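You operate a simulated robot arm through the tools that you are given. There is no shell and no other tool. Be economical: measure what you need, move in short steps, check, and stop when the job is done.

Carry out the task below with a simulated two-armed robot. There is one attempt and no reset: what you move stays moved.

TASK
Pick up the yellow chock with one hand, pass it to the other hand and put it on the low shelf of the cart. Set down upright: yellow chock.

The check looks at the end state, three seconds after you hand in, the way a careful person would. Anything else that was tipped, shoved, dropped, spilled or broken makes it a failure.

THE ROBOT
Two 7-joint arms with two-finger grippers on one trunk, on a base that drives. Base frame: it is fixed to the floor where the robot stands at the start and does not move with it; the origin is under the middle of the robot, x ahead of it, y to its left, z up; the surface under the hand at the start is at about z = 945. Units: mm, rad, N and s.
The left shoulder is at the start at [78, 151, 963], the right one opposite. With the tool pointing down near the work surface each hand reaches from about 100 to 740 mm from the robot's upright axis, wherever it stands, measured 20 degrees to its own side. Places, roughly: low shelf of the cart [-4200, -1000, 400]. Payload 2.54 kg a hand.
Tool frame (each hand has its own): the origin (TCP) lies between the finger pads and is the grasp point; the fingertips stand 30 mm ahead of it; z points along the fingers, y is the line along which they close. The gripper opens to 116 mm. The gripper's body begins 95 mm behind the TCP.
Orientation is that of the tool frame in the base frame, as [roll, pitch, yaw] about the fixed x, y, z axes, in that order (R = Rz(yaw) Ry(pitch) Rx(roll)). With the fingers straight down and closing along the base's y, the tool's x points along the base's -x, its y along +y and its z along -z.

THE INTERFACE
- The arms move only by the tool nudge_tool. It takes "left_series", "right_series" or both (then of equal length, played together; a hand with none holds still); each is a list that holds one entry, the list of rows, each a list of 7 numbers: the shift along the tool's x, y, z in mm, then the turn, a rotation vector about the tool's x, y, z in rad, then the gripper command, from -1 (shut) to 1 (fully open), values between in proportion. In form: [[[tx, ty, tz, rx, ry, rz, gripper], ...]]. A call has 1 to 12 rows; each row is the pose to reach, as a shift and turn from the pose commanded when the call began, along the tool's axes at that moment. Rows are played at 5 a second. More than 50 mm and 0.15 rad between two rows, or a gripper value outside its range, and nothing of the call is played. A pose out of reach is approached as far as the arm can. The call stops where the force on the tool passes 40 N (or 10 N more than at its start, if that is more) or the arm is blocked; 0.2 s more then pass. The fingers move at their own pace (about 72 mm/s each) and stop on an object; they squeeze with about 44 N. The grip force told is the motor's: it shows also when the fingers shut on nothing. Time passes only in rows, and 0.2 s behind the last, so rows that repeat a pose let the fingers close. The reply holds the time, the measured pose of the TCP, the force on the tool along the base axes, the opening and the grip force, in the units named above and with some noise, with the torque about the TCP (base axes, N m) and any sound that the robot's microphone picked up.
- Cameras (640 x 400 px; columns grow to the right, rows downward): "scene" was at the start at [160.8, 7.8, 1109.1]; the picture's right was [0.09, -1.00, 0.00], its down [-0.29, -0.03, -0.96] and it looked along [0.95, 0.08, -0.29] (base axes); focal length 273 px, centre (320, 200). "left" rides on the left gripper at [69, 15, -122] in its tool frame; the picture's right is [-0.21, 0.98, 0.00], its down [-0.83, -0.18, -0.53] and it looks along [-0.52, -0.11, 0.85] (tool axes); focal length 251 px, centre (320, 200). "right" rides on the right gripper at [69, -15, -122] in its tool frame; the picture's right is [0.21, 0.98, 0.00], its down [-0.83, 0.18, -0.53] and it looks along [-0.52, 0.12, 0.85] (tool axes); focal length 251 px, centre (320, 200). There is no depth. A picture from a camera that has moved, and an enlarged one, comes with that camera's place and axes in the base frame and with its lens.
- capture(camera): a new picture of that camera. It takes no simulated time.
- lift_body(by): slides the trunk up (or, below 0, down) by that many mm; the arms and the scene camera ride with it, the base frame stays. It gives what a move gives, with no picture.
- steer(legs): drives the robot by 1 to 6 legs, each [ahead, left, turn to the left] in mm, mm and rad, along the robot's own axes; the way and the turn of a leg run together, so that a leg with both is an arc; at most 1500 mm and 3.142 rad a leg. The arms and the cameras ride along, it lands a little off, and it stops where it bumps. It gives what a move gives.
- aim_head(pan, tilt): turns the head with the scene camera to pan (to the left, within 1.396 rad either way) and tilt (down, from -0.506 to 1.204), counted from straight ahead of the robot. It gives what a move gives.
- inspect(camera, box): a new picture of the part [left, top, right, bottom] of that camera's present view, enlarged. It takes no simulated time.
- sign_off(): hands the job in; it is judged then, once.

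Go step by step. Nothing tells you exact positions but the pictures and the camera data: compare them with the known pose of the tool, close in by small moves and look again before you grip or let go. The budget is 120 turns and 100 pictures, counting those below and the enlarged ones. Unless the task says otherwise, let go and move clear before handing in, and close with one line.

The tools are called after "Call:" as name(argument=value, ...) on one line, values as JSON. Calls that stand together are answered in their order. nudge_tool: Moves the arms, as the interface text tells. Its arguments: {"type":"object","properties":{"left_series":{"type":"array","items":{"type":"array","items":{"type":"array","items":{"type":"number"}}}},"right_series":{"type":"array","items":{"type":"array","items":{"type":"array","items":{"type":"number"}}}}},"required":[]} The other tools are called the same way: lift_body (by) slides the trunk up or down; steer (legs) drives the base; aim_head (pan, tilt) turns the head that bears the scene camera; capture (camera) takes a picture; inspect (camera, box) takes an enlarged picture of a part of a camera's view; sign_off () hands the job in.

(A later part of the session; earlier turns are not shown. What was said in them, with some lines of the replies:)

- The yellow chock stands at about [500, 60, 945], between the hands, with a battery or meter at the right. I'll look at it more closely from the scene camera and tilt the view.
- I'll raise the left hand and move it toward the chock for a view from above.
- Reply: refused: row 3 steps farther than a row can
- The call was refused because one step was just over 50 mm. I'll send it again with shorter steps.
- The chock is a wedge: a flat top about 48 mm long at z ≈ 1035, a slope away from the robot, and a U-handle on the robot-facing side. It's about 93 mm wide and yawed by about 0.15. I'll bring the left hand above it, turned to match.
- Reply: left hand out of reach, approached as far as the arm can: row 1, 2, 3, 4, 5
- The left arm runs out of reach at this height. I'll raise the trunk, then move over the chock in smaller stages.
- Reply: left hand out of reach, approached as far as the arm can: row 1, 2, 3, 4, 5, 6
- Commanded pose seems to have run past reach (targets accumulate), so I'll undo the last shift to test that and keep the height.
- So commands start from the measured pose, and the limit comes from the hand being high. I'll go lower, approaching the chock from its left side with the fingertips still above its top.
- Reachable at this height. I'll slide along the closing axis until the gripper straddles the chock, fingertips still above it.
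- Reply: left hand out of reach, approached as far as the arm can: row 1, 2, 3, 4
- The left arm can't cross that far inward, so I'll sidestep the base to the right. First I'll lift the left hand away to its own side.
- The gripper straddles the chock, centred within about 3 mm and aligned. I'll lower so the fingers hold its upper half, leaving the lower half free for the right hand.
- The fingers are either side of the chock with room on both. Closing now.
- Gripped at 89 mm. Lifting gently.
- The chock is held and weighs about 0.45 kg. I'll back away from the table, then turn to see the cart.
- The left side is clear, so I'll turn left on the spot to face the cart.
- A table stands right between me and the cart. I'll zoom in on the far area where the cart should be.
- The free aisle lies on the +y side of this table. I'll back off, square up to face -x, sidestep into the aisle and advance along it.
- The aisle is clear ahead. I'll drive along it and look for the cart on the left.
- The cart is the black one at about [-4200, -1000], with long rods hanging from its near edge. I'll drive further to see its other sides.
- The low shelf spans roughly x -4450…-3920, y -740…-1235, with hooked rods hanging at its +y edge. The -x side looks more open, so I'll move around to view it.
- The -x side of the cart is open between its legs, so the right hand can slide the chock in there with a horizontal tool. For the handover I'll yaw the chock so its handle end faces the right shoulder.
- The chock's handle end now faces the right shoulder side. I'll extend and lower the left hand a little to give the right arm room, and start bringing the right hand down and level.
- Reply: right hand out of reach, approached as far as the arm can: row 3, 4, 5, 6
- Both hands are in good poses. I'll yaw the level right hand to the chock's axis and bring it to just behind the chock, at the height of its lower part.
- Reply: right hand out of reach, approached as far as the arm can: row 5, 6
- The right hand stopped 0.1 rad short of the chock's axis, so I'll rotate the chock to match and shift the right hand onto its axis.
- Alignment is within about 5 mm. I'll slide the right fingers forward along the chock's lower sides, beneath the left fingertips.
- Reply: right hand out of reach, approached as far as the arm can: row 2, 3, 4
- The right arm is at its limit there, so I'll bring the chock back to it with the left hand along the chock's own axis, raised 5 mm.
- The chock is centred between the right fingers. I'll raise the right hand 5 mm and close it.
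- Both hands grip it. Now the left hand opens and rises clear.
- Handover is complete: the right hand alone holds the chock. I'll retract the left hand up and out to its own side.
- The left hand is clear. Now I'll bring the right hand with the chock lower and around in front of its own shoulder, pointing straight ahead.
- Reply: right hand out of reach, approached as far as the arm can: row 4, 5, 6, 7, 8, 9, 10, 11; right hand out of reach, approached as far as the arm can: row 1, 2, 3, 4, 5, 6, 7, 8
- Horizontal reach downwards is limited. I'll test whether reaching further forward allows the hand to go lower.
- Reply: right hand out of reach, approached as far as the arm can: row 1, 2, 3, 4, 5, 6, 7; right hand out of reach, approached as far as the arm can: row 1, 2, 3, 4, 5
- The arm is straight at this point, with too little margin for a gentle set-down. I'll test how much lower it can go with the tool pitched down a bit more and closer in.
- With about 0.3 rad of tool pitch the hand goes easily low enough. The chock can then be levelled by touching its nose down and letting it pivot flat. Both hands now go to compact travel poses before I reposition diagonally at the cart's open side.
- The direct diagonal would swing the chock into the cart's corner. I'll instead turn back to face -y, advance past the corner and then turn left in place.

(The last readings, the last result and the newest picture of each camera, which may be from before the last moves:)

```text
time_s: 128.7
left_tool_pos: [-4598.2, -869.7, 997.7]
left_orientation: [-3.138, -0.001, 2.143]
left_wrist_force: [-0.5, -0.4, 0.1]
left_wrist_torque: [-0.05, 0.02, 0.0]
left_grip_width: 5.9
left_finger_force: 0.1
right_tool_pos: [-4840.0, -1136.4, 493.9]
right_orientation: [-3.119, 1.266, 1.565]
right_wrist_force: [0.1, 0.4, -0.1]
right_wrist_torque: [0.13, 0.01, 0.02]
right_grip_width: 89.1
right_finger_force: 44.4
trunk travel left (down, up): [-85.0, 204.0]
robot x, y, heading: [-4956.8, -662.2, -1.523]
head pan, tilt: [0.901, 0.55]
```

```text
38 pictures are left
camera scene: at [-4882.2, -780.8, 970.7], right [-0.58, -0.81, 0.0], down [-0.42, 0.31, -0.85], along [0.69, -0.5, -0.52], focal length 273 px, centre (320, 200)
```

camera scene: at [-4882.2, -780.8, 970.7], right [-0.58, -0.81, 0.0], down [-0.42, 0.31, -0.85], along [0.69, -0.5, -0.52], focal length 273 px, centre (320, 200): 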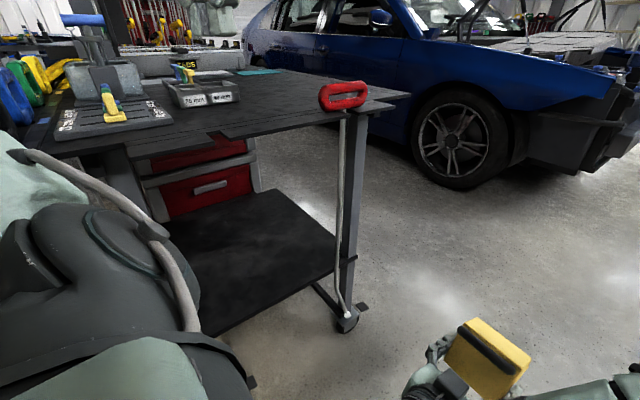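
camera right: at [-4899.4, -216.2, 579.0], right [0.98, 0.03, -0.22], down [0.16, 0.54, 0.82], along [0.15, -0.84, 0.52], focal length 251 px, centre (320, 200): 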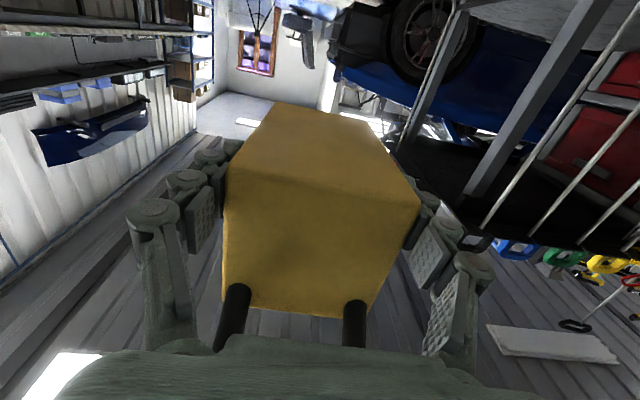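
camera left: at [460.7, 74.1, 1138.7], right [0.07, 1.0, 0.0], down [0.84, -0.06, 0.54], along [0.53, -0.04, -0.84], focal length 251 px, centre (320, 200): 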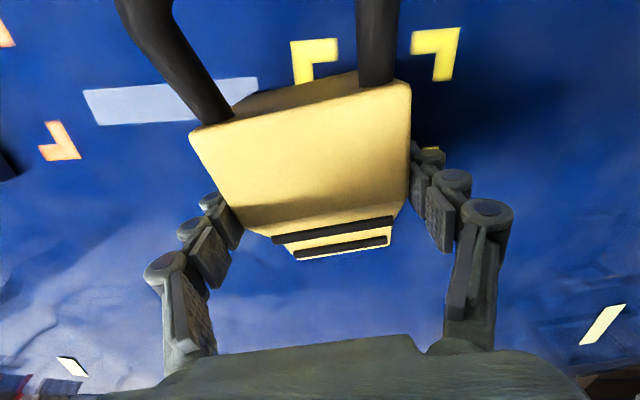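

I have a good view: the shelf's open edge is at x ≈ -4430, y from -770 to -1215, z ≈ 380, with one rod at the far corner. I'll turn left to face the shelf diagonally.

Call:
steer(legs=[[0, 0, 0.78]])

Call:
aim_head(pan=0.0, tilt=0.65)

Call:
capture(camera="scene")

Call:
capture(camera="right")

```text
time_s: 131.2
left_tool_pos: [-4553.5, -563.2, 998.7]
left_orientation: [-3.141, 0.0, 2.907]
left_wrist_force: [0.4, 0.0, -0.9]
left_wrist_torque: [0.03, 0.04, -0.01]
left_grip_width: 5.8
left_finger_force: 0.0
right_tool_pos: [-4544.1, -923.0, 494.3]
right_orientation: [-3.119, 1.265, 2.328]
right_wrist_force: [0.7, -1.0, 0.6]
right_wrist_torque: [0.09, 0.09, 0.01]
right_grip_width: 89.1
right_finger_force: 43.8
trunk travel left (down, up): [-85.0, 204.0]
robot x, y, heading: [-4957.2, -661.8, -0.757]
head pan, tilt: [0.901, 0.55]
```

```text
time_s: 132.4
left_tool_pos: [-4553.2, -562.8, 997.5]
left_orientation: [3.141, 0.0, 2.906]
left_wrist_force: [-0.4, -0.4, -0.6]
left_wrist_torque: [-0.02, -0.01, 0.02]
left_grip_width: 5.8
left_finger_force: 0.1
right_tool_pos: [-4543.3, -922.6, 492.3]
right_orientation: [-3.118, 1.266, 2.328]
right_wrist_force: [0.2, -0.1, 0.4]
right_wrist_torque: [0.14, 0.07, 0.02]
right_grip_width: 89.0
right_finger_force: 44.4
trunk travel left (down, up): [-85.0, 204.0]
robot x, y, heading: [-4955.9, -660.5, -0.762]
head pan, tilt: [0.0, 0.649]
```

```text
37 pictures are left
camera scene: at [-4846.0, -766.9, 961.9], right [-0.69, -0.73, 0.0], down [-0.44, 0.42, -0.8], along [0.58, -0.55, -0.6], focal length 273 px, centre (320, 200)
```

scene: 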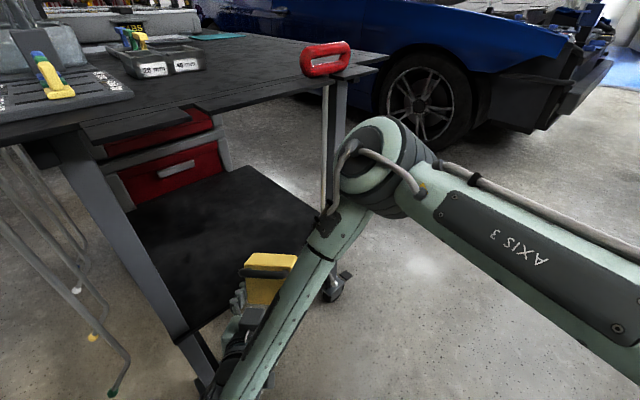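

```text
36 pictures are left
camera right: at [-4646.5, -831.5, 465.7], right [0.68, 0.7, -0.21], down [-0.04, 0.32, 0.95], along [0.73, -0.64, 0.24], focal length 251 px, centre (320, 200)
```

right: 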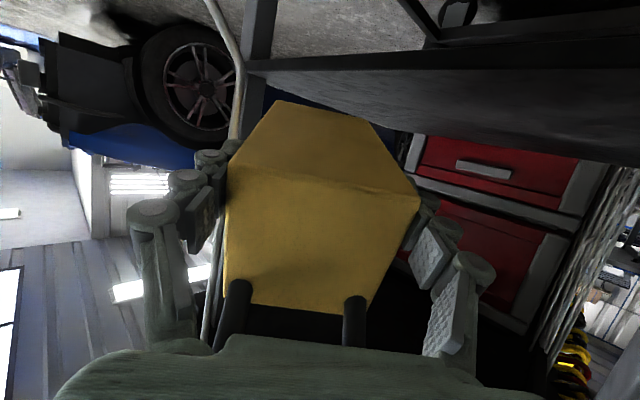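

The tool heading is too diagonal for the shelf depth, so I'll sidestep right about 100 mm and turn left another 0.26 rad for a squarer entry.

Call:
steer(legs=[[0, -100, 0], [0, 0, 0.26]])

Call:
aim_head(pan=0.25, tilt=0.6)

Call:
capture(camera="scene")

```text
time_s: 134.9
left_tool_pos: [-4660.8, -536.1, 997.3]
left_orientation: [3.14, -0.001, -3.118]
left_wrist_force: [-0.2, 1.0, -0.2]
left_wrist_torque: [0.0, -0.03, 0.01]
left_grip_width: 5.7
left_finger_force: 0.0
right_tool_pos: [-4559.6, -882.5, 493.7]
right_orientation: [-3.117, 1.267, 2.583]
right_wrist_force: [-0.2, 0.3, 0.3]
right_wrist_torque: [0.1, 0.1, 0.02]
right_grip_width: 89.0
right_finger_force: 44.0
trunk travel left (down, up): [-85.0, 204.0]
robot x, y, heading: [-5026.5, -732.8, -0.503]
head pan, tilt: [0.0, 0.649]
```

```text
time_s: 135.7
left_tool_pos: [-4659.8, -535.2, 997.8]
left_orientation: [3.141, -0.001, -3.119]
left_wrist_force: [-1.5, -0.3, -0.4]
left_wrist_torque: [-0.02, -0.01, 0.03]
left_grip_width: 5.8
left_finger_force: 0.1
right_tool_pos: [-4560.7, -880.9, 493.4]
right_orientation: [-3.12, 1.265, 2.586]
right_wrist_force: [0.0, -1.0, -1.1]
right_wrist_torque: [0.06, 0.11, -0.01]
right_grip_width: 89.4
right_finger_force: 44.0
trunk travel left (down, up): [-85.0, 204.0]
robot x, y, heading: [-5024.8, -733.3, -0.502]
head pan, tilt: [0.25, 0.6]
```

```text
35 pictures are left
camera scene: at [-4882.2, -788.0, 966.2], right [-0.25, -0.97, 0.0], down [-0.55, 0.14, -0.82], along [0.8, -0.21, -0.57], focal length 273 px, centre (320, 200)
```

scene: 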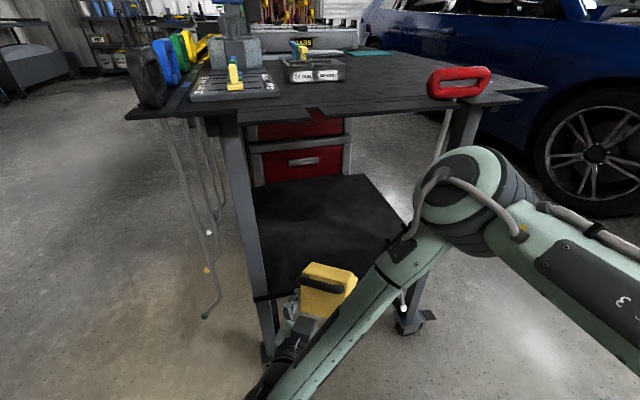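

Aligned well. I'll slide the chock level into the opening about 150 mm, 50 mm above the shelf, and check.

Call:
nudge_tool(right_series=[[[-9, 0, 29, 0, 0, 0, -1], [-18, 0, 57, 0, 0, 0, -1], [-27, 0, 86, 0, 0, 0, -1], [-36, 0, 114, 0, 0, 0, -1], [-45, 0, 143, 0, 0, 0, -1], [-45, 0, 143, 0, 0, 0, -1]]])

Call:
capture(camera="scene")

```text
time_s: 137.1
left_tool_pos: [-4659.4, -535.5, 998.3]
left_orientation: [3.141, 0.001, -3.12]
left_wrist_force: [0.7, 0.0, -0.6]
left_wrist_torque: [0.03, 0.02, 0.04]
left_grip_width: 5.5
left_finger_force: 0.1
right_tool_pos: [-4434.2, -964.0, 492.6]
right_orientation: [-3.119, 1.264, 2.587]
right_wrist_force: [-0.1, -0.1, -0.7]
right_wrist_torque: [0.07, 0.1, 0.02]
right_grip_width: 89.5
right_finger_force: 44.0
trunk travel left (down, up): [-85.0, 204.0]
robot x, y, heading: [-5025.0, -736.4, -0.505]
head pan, tilt: [0.25, 0.6]
```

```text
34 pictures are left
camera scene: at [-4882.1, -788.0, 966.2], right [-0.25, -0.97, 0.0], down [-0.55, 0.14, -0.82], along [0.8, -0.21, -0.57], focal length 273 px, centre (320, 200)
```

scene: 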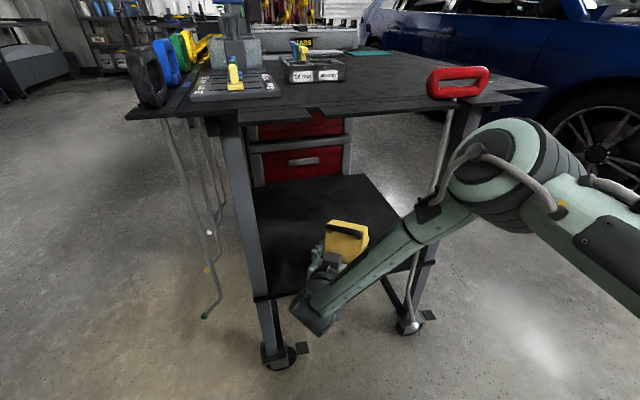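

The elbow and the rod at the far corner look close in this view, so I'll zoom in before moving further.

Call:
inspect(camera="scene", box=[260, 50, 560, 370])

Call:
capture(camera="right")

```text
1.25 times, centred on (410, 210) of scene
camera zoom: at [-4882.1, -788.0, 966.2], right [-0.25, -0.97, 0.0], down [-0.55, 0.14, -0.82], along [0.8, -0.21, -0.57], focal length 341 px, centre (208, 188)
```

zoom: 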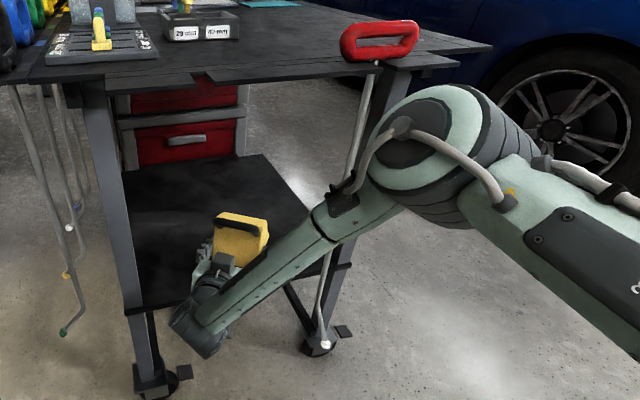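

```text
32 pictures are left
camera right: at [-4557.7, -901.6, 465.4], right [0.48, 0.85, -0.21], down [-0.12, 0.3, 0.95], along [0.87, -0.43, 0.24], focal length 251 px, centre (320, 200)
```

right: 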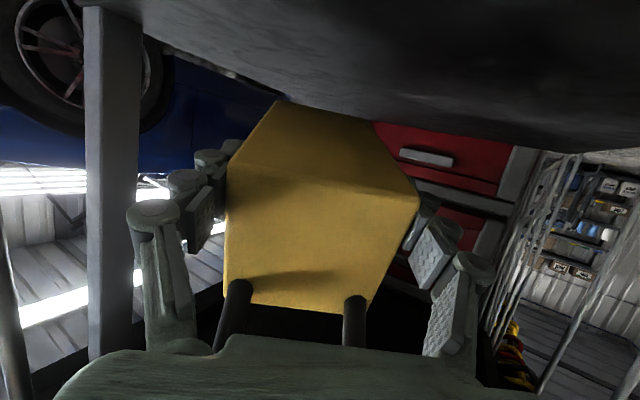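

The rod at this side actually hangs near (-4530, -1090), right beside my forearm. I'll hold still and check whether it's touching or swinging.

Call:
nudge_tool(right_series=[[[0, 0, 0, 0, 0, 0, -1], [0, 0, 0, 0, 0, 0, -1]]])

Call:
inspect(camera="scene", box=[360, 50, 520, 350])

Call:
aim_head(pan=-0.45, tilt=0.5)

Call:
capture(camera="scene")

```text
time_s: 137.7
left_tool_pos: [-4659.7, -535.6, 997.6]
left_orientation: [-3.141, 0.001, -3.121]
left_wrist_force: [0.2, 0.3, 0.5]
left_wrist_torque: [0.0, -0.01, -0.02]
left_grip_width: 5.7
left_finger_force: 0.1
right_tool_pos: [-4435.1, -963.2, 492.6]
right_orientation: [-3.12, 1.265, 2.586]
right_wrist_force: [0.0, -0.5, -0.2]
right_wrist_torque: [0.05, 0.08, -0.03]
right_grip_width: 89.2
right_finger_force: 44.4
trunk travel left (down, up): [-85.0, 204.0]
robot x, y, heading: [-5026.9, -730.7, -0.508]
head pan, tilt: [0.25, 0.6]
```

```text
1.33 times, centred on (440, 200) of scene
camera zoom: at [-4882.1, -788.0, 966.2], right [-0.25, -0.97, 0.0], down [-0.55, 0.14, -0.82], along [0.8, -0.21, -0.57], focal length 364 px, centre (160, 200)
```

zoom: 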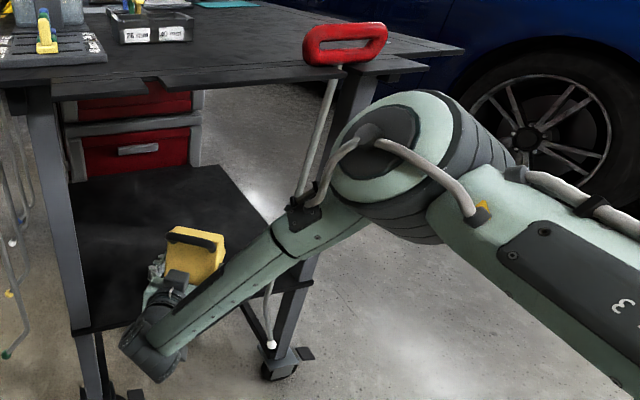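

```text
time_s: 138.7
left_tool_pos: [-4659.6, -535.5, 997.8]
left_orientation: [-3.141, -0.001, -3.118]
left_wrist_force: [0.4, -0.4, 0.0]
left_wrist_torque: [0.03, 0.01, -0.04]
left_grip_width: 5.8
left_finger_force: 0.1
right_tool_pos: [-4435.0, -963.8, 492.5]
right_orientation: [-3.12, 1.266, 2.584]
right_wrist_force: [0.2, -0.3, 0.0]
right_wrist_torque: [0.07, 0.12, -0.07]
right_grip_width: 89.1
right_finger_force: 44.1
trunk travel left (down, up): [-85.0, 204.0]
robot x, y, heading: [-5028.3, -733.0, -0.503]
head pan, tilt: [-0.45, 0.499]
```

```text
30 pictures are left
camera scene: at [-4914.9, -840.0, 975.3], right [-0.81, -0.58, 0.0], down [-0.28, 0.39, -0.88], along [0.51, -0.71, -0.48], focal length 273 px, centre (320, 200)
```

scene: 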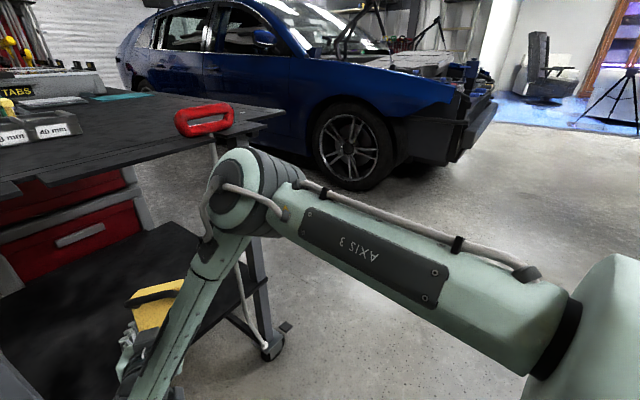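

The rod hangs at about (-4530, -1090), roughly 90 mm clear of the gripper, and the elbow is well on the robot's side of it. I'll continue the last 85 mm in.

Call:
nudge_tool(right_series=[[[-8, 0, 27, 0, 0, 0, -1], [-17, 0, 54, 0, 0, 0, -1], [-26, 0, 81, 0, 0, 0, -1], [-26, 0, 81, 0, 0, 0, -1]]])

Call:
aim_head(pan=0.35, tilt=0.6)

Call:
capture(camera="scene")

```text
time_s: 139.7
left_tool_pos: [-4659.0, -535.5, 997.6]
left_orientation: [-3.14, -0.002, -3.12]
left_wrist_force: [0.2, 0.1, 0.4]
left_wrist_torque: [-0.02, 0.02, 0.0]
left_grip_width: 5.6
left_finger_force: 0.1
right_tool_pos: [-4363.6, -1009.6, 496.4]
right_orientation: [-3.118, 1.266, 2.583]
right_wrist_force: [0.4, -0.1, -0.9]
right_wrist_torque: [0.06, 0.14, 0.01]
right_grip_width: 89.1
right_finger_force: 44.0
trunk travel left (down, up): [-85.0, 204.0]
robot x, y, heading: [-5028.0, -733.4, -0.504]
head pan, tilt: [-0.45, 0.499]
```

```text
time_s: 140.9
left_tool_pos: [-4660.3, -535.8, 997.2]
left_orientation: [-3.141, -0.001, -3.119]
left_wrist_force: [0.3, -0.2, 0.6]
left_wrist_torque: [0.05, -0.01, -0.03]
left_grip_width: 5.8
left_finger_force: 0.1
right_tool_pos: [-4361.6, -1009.1, 495.9]
right_orientation: [-3.118, 1.266, 2.585]
right_wrist_force: [0.1, 0.7, 0.0]
right_wrist_torque: [0.08, 0.13, -0.03]
right_grip_width: 89.3
right_finger_force: 44.2
trunk travel left (down, up): [-85.0, 204.0]
robot x, y, heading: [-5023.9, -735.9, -0.504]
head pan, tilt: [0.351, 0.6]
```

```text
29 pictures are left
camera scene: at [-4880.3, -779.3, 966.2], right [-0.15, -0.99, 0.0], down [-0.56, 0.09, -0.82], along [0.82, -0.12, -0.57], focal length 273 px, centre (320, 200)
```

scene: 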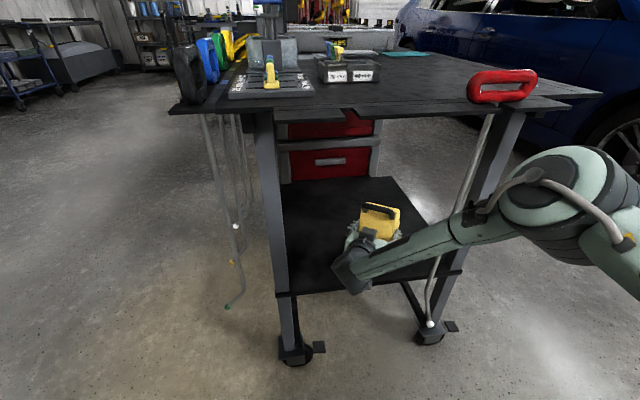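

The chock is over the shelf, well inside its edges. I'll lower until the nose is just above the surface.

Call:
nudge_tool(right_series=[[[14, 0, 4.5, 0, 0, 0, -1], [29, 0, 9, 0, 0, 0, -1], [43, 0, 13.5, 0, 0, 0, -1], [48, 0, 15, 0, 0, 0, -1], [48, 0, 15, 0, 0, 0, -1]]])

Call:
inspect(camera="scene", box=[270, 170, 480, 310])

Call:
capture(camera="right")

```text
time_s: 142.1
left_tool_pos: [-4662.2, -535.3, 997.9]
left_orientation: [-3.14, 0.002, -3.12]
left_wrist_force: [-0.7, 0.9, 0.2]
left_wrist_torque: [-0.02, -0.01, 0.0]
left_grip_width: 5.5
left_finger_force: 0.0
right_tool_pos: [-4361.6, -1011.5, 445.4]
right_orientation: [-3.119, 1.273, 2.586]
right_wrist_force: [-2.0, 0.1, 9.9]
right_wrist_torque: [-0.58, -1.36, -0.22]
right_grip_width: 89.4
right_finger_force: 43.8
trunk travel left (down, up): [-85.0, 204.0]
robot x, y, heading: [-5028.7, -729.8, -0.501]
head pan, tilt: [0.351, 0.6]
```

```text
2.86 times, centred on (375, 240) of scene
camera zoom: at [-4881.5, -778.8, 966.6], right [-0.15, -0.99, 0.0], down [-0.56, 0.08, -0.83], along [0.82, -0.12, -0.56], focal length 779 px, centre (163, 86)
```

zoom: 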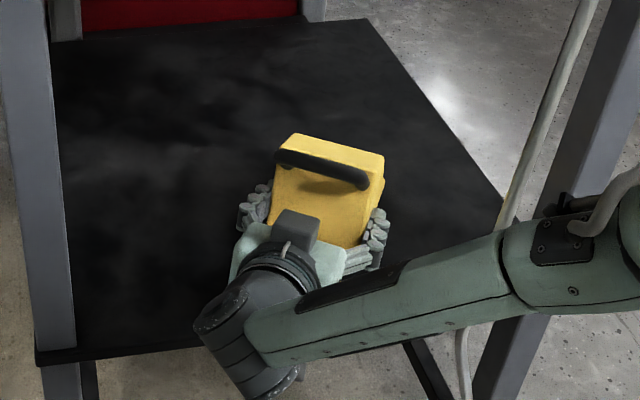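

```text
27 pictures are left
camera right: at [-4484.2, -948.7, 418.2], right [0.48, 0.85, -0.21], down [-0.12, 0.3, 0.95], along [0.87, -0.43, 0.25], focal length 251 px, centre (320, 200)
```

right: 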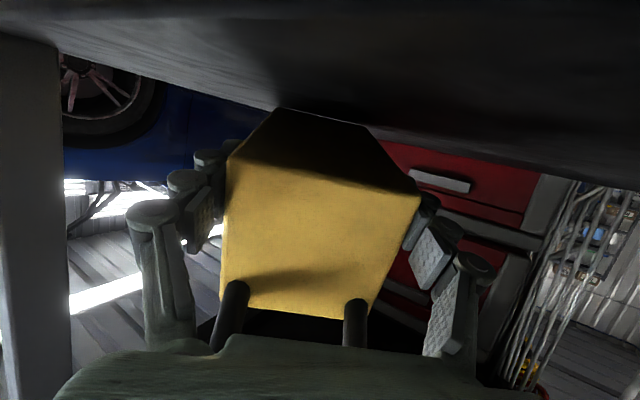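

The nose has touched at TCP z 445, so the shelf is at about 389. I'll now lower in small steps while easing the tool pitch up, letting the chock pivot flat.

Call:
nudge_tool(right_series=[[[5, 0, 1.5, 0, -0.03, 0, -1], [11, 0, 3.5, 0, -0.06, 0, -1], [17, 0, 5.5, 0, -0.1, 0, -1], [17, 0, 5.5, 0, -0.1, 0, -1]]])

Call:
inspect(camera="scene", box=[270, 170, 480, 310])

```text
time_s: 143.1
left_tool_pos: [-4660.4, -535.8, 998.2]
left_orientation: [-3.139, -0.001, -3.118]
left_wrist_force: [-1.0, -0.6, 0.2]
left_wrist_torque: [-0.02, 0.03, -0.02]
left_grip_width: 6.0
left_finger_force: 0.0
right_tool_pos: [-4362.0, -1007.9, 428.9]
right_orientation: [-3.106, 1.361, 2.594]
right_wrist_force: [-0.1, -0.6, 8.2]
right_wrist_torque: [-0.24, -1.32, -0.07]
right_grip_width: 89.3
right_finger_force: 43.8
right hand out of reach, approached as far as the arm can: row 3, 4
trunk travel left (down, up): [-85.0, 204.0]
robot x, y, heading: [-5029.5, -735.8, -0.501]
head pan, tilt: [0.351, 0.6]
```

```text
2.86 times, centred on (375, 240) of scene
camera zoom: at [-4881.3, -778.9, 966.4], right [-0.15, -0.99, 0.0], down [-0.56, 0.08, -0.83], along [0.82, -0.12, -0.56], focal length 779 px, centre (163, 86)
```

zoom: 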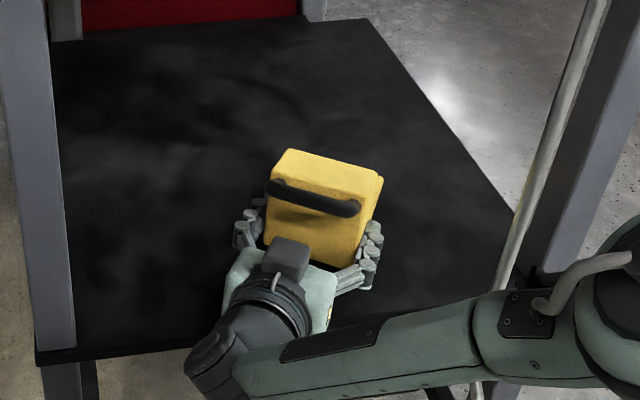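

Call:
lift_body(by=-10)

Call:
inspect(camera="scene", box=[270, 170, 480, 310])

```text
time_s: 143.7
left_tool_pos: [-4661.7, -535.5, 989.4]
left_orientation: [-3.14, 0.003, -3.118]
left_wrist_force: [-0.4, -1.3, -0.3]
left_wrist_torque: [0.0, -0.03, -0.03]
left_grip_width: 5.7
left_finger_force: 0.0
right_tool_pos: [-4362.4, -1008.9, 420.7]
right_orientation: [-3.107, 1.361, 2.59]
right_wrist_force: [-3.7, 0.6, 13.4]
right_wrist_torque: [0.1, -1.01, -0.18]
right_grip_width: 89.2
right_finger_force: 43.8
trunk travel left (down, up): [-75.0, 214.0]
robot x, y, heading: [-5029.6, -735.2, -0.504]
head pan, tilt: [0.351, 0.6]
```

```text
2.86 times, centred on (375, 240) of scene
camera zoom: at [-4881.7, -778.7, 956.6], right [-0.15, -0.99, 0.0], down [-0.56, 0.08, -0.83], along [0.82, -0.12, -0.56], focal length 779 px, centre (163, 86)
```

zoom: 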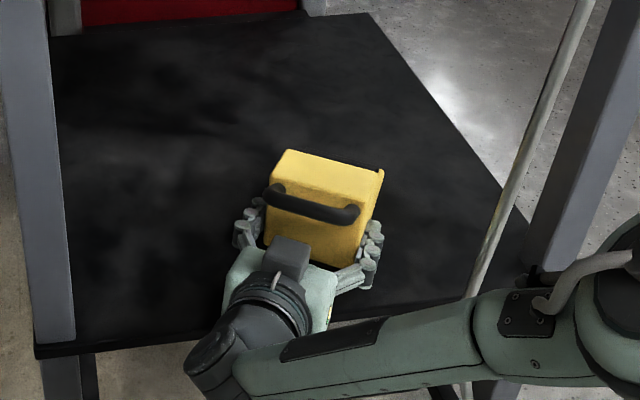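

The chock is pivoting down flat as intended. Another 9 mm.

Call:
lift_body(by=-9)

Call:
inspect(camera="scene", box=[270, 130, 540, 330])

Call:
capture(camera="right")

```text
time_s: 144.2
left_tool_pos: [-4662.8, -533.9, 980.3]
left_orientation: [-3.14, 0.003, -3.12]
left_wrist_force: [0.2, -0.2, -0.3]
left_wrist_torque: [0.03, -0.01, -0.01]
left_grip_width: 5.9
left_finger_force: 0.1
right_tool_pos: [-4359.6, -1009.4, 418.0]
right_orientation: [-3.103, 1.373, 2.594]
right_wrist_force: [1.3, 2.6, 28.7]
right_wrist_torque: [-0.36, -1.12, -0.08]
right_grip_width: 89.5
right_finger_force: 44.3
trunk travel left (down, up): [-66.0, 223.0]
robot x, y, heading: [-5027.9, -734.4, -0.497]
head pan, tilt: [0.351, 0.6]
```

```text
2.00 times, centred on (405, 230) of scene
camera zoom: at [-4882.6, -778.2, 948.0], right [-0.15, -0.99, 0.0], down [-0.56, 0.08, -0.83], along [0.82, -0.13, -0.56], focal length 545 px, centre (150, 140)
```

zoom: 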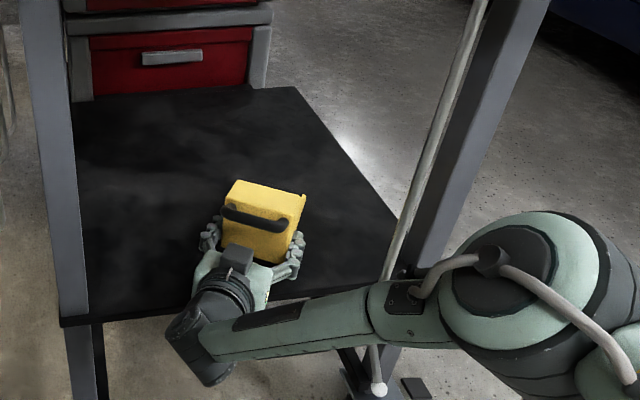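

```text
23 pictures are left
camera right: at [-4479.1, -947.9, 374.7], right [0.5, 0.84, -0.22], down [-0.2, 0.36, 0.91], along [0.84, -0.42, 0.34], focal length 251 px, centre (320, 200)
```

right: 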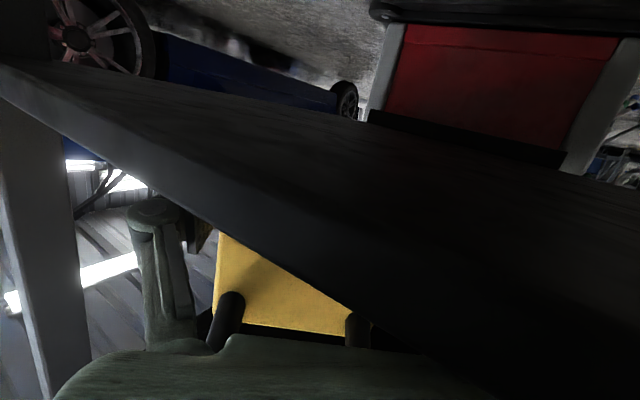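

Vertical force jumped to 29 N with the hand no longer descending, so the chock is flat on the shelf. I'll relieve the preload slightly before opening.

Call:
lift_body(by=-0.0)

Call:
lift_body(by=6)

Call:
inspect(camera="scene", box=[330, 190, 430, 270])

```text
time_s: 144.7
left_tool_pos: [-4662.3, -536.8, 979.6]
left_orientation: [-3.141, 0.005, -3.118]
left_wrist_force: [-0.3, 0.2, 0.3]
left_wrist_torque: [-0.06, -0.01, -0.05]
left_grip_width: 6.0
left_finger_force: 0.0
right_tool_pos: [-4360.8, -1009.9, 417.1]
right_orientation: [-3.103, 1.372, 2.593]
right_wrist_force: [5.1, 3.1, 29.7]
right_wrist_torque: [-0.16, -0.95, -0.43]
right_grip_width: 89.3
right_finger_force: 44.3
trunk travel left (down, up): [-66.0, 223.0]
robot x, y, heading: [-5028.0, -733.4, -0.503]
head pan, tilt: [0.351, 0.6]
```

```text
time_s: 145.3
left_tool_pos: [-4661.0, -535.2, 986.0]
left_orientation: [-3.141, 0.0, -3.119]
left_wrist_force: [0.4, -0.2, 0.7]
left_wrist_torque: [0.04, 0.0, 0.03]
left_grip_width: 5.8
left_finger_force: 0.0
right_tool_pos: [-4363.3, -1009.4, 416.2]
right_orientation: [-3.097, 1.361, 2.598]
right_wrist_force: [3.0, -0.4, 15.3]
right_wrist_torque: [0.02, -0.54, 0.39]
right_grip_width: 89.6
right_finger_force: 43.6
trunk travel left (down, up): [-72.0, 217.0]
robot x, y, heading: [-5029.0, -730.9, -0.505]
head pan, tilt: [0.351, 0.6]
```

```text
5.00 times, centred on (380, 230) of scene
camera zoom: at [-4881.8, -778.8, 953.5], right [-0.15, -0.99, 0.0], down [-0.56, 0.08, -0.83], along [0.82, -0.13, -0.56], focal length 1364 px, centre (20, 50)
```

zoom: 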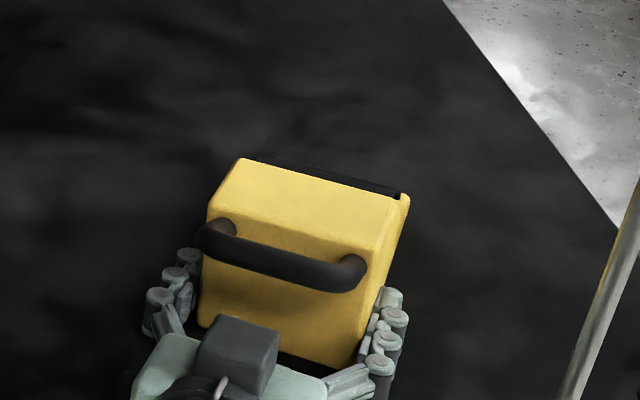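

Call:
lift_body(by=4)

Call:
nudge_tool(right_series=[[[0, 0, 0, 0, 0, 0, 0.4], [0, 0, 0, 0, 0, 0, 0.6], [0, 0, 0, 0, 0, 0, 0.8], [0, 0, 0, 0, 0, 0, 1], [0, 0, 0, 0, 0, 0, 1]]])

Call:
inspect(camera="scene", box=[290, 160, 490, 300])

```text
time_s: 145.8
left_tool_pos: [-4659.9, -534.7, 988.5]
left_orientation: [-3.139, -0.002, -3.121]
left_wrist_force: [0.5, 0.9, -0.7]
left_wrist_torque: [0.01, 0.03, -0.01]
left_grip_width: 5.8
left_finger_force: 0.1
right_tool_pos: [-4362.5, -1008.5, 417.4]
right_orientation: [-3.103, 1.352, 2.595]
right_wrist_force: [-1.8, -0.6, 1.9]
right_wrist_torque: [-0.17, -0.47, -0.21]
right_grip_width: 89.3
right_finger_force: 43.9
trunk travel left (down, up): [-76.0, 213.0]
robot x, y, heading: [-5026.2, -733.3, -0.504]
head pan, tilt: [0.351, 0.6]
```

```text
time_s: 147.0
left_tool_pos: [-4659.7, -534.6, 989.4]
left_orientation: [-3.14, -0.001, -3.118]
left_wrist_force: [-0.4, 0.3, 0.0]
left_wrist_torque: [0.02, 0.02, 0.03]
left_grip_width: 5.6
left_finger_force: 0.1
right_tool_pos: [-4361.3, -1009.4, 419.3]
right_orientation: [-3.105, 1.357, 2.595]
right_wrist_force: [-0.1, -0.3, 0.0]
right_wrist_torque: [-0.04, 0.0, -0.06]
right_grip_width: 116.1
right_finger_force: 0.1
trunk travel left (down, up): [-76.0, 213.0]
robot x, y, heading: [-5024.6, -730.6, -0.5]
head pan, tilt: [0.351, 0.6]
```

```text
2.86 times, centred on (390, 230) of scene
camera zoom: at [-4880.6, -779.1, 957.3], right [-0.15, -0.99, 0.0], down [-0.56, 0.09, -0.83], along [0.82, -0.12, -0.56], focal length 779 px, centre (120, 114)
```

zoom: 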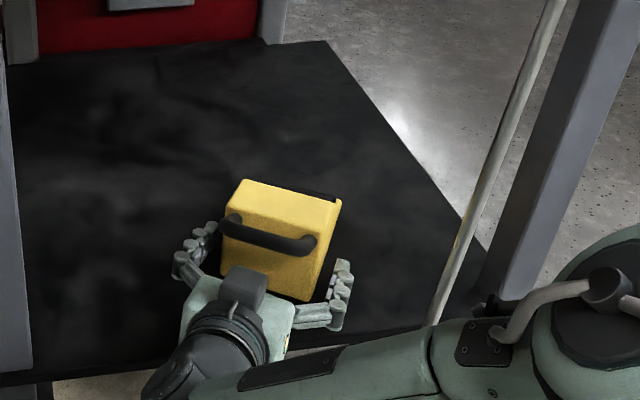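

The chock stands flat and released. I'll withdraw the right hand straight back along its fingers.

Call:
nudge_tool(right_series=[[[0, 0, -15, 0, 0, 0, 1], [0, 0, -35, 0, 0, 0, 1], [0, 0, -60, 0, 0, 0, 1], [0, 0, -85, 0, 0, 0, 1], [0, 0, -115, 0, 0, 0, 1], [0, 0, -145, 0, 0, 0, 1], [0, 0, -145, 0, 0, 0, 1]]])

Call:
capture(camera="scene")

```text
time_s: 148.6
left_tool_pos: [-4661.7, -534.6, 989.5]
left_orientation: [3.142, 0.0, -3.119]
left_wrist_force: [-0.3, -0.5, -0.2]
left_wrist_torque: [-0.04, 0.02, 0.01]
left_grip_width: 5.7
left_finger_force: 0.1
right_tool_pos: [-4480.3, -932.3, 449.4]
right_orientation: [-3.1, 1.36, 2.594]
right_wrist_force: [0.7, -0.1, -0.1]
right_wrist_torque: [-0.03, -0.02, -0.01]
right_grip_width: 115.8
right_finger_force: 0.0
trunk travel left (down, up): [-76.0, 213.0]
robot x, y, heading: [-5027.7, -733.8, -0.501]
head pan, tilt: [0.351, 0.6]
```

```text
20 pictures are left
camera scene: at [-4880.6, -779.1, 957.3], right [-0.15, -0.99, 0.0], down [-0.56, 0.09, -0.83], along [0.82, -0.12, -0.56], focal length 273 px, centre (320, 200)
```

scene: 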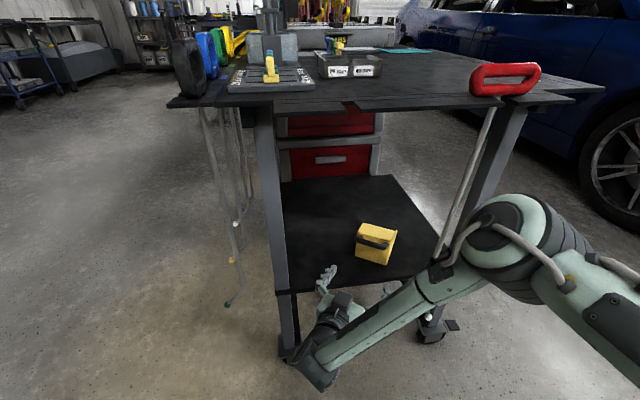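

The chock stands upright on the low shelf. I'll pull the right hand fully clear of the cart and take a final look.

Call:
nudge_tool(right_series=[[[-5, 0, -30, 0, 0, 0, 1], [-10, 0, -60, 0, 0, 0, 1], [-15, 0, -90, 0, 0, 0, 1], [-20, 0, -120, 0, 0, 0, 1], [-20, 0, -120, 0, 0, 0, 1]]])

Call:
capture(camera="scene")

Call:
inspect(camera="scene", box=[270, 150, 480, 310])

```text
time_s: 149.8
left_tool_pos: [-4660.1, -534.1, 988.5]
left_orientation: [-3.139, 0.0, -3.12]
left_wrist_force: [-0.4, -0.5, -0.4]
left_wrist_torque: [-0.03, -0.01, 0.03]
left_grip_width: 5.6
left_finger_force: 0.0
right_tool_pos: [-4574.3, -871.9, 491.2]
right_orientation: [-3.104, 1.358, 2.595]
right_wrist_force: [0.2, 0.4, 0.0]
right_wrist_torque: [0.01, 0.01, 0.02]
right_grip_width: 116.1
right_finger_force: 0.0
trunk travel left (down, up): [-76.0, 213.0]
robot x, y, heading: [-5029.1, -732.5, -0.498]
head pan, tilt: [0.351, 0.6]
```

```text
19 pictures are left
camera scene: at [-4880.6, -779.1, 957.3], right [-0.15, -0.99, 0.0], down [-0.56, 0.09, -0.83], along [0.82, -0.12, -0.56], focal length 273 px, centre (320, 200)
```

scene: 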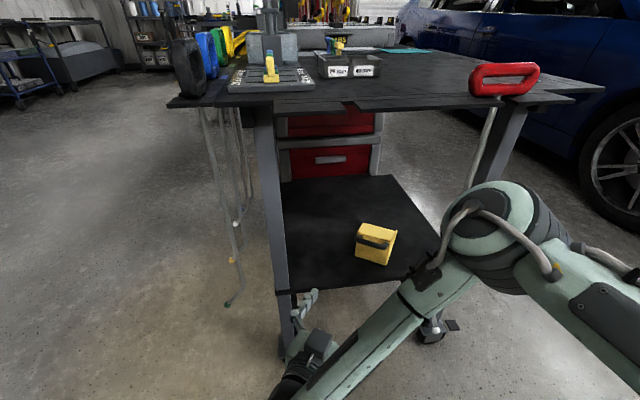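

```text
2.50 times, centred on (375, 230) of scene
camera zoom: at [-4880.6, -779.1, 957.3], right [-0.15, -0.99, 0.0], down [-0.56, 0.09, -0.83], along [0.82, -0.12, -0.56], focal length 682 px, centre (182, 125)
```

zoom: 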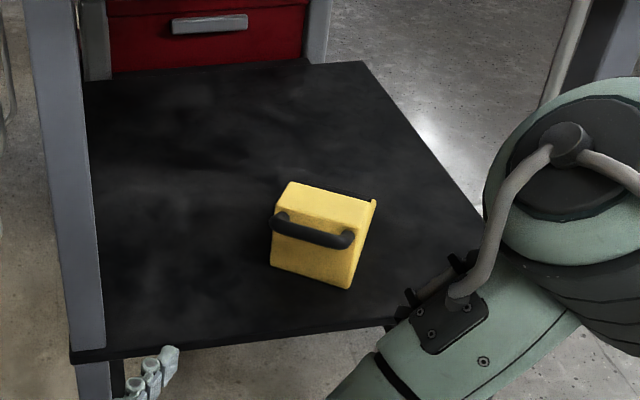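

The yellow chock stands upright and flat on the low shelf, the cart and its rods are still in place, and both hands are clear. Handing in.

Call:
sign_off()

```text
The job is handed in.
```

The yellow chock is upright on the cart's low shelf: the left hand picked it up, passed it to the right hand, and the right hand set it down and moved clear. One long-handled tool hanging near the cart's far corner may have swung slightly while I worked beside it, but it was still hanging in place in the last picture.
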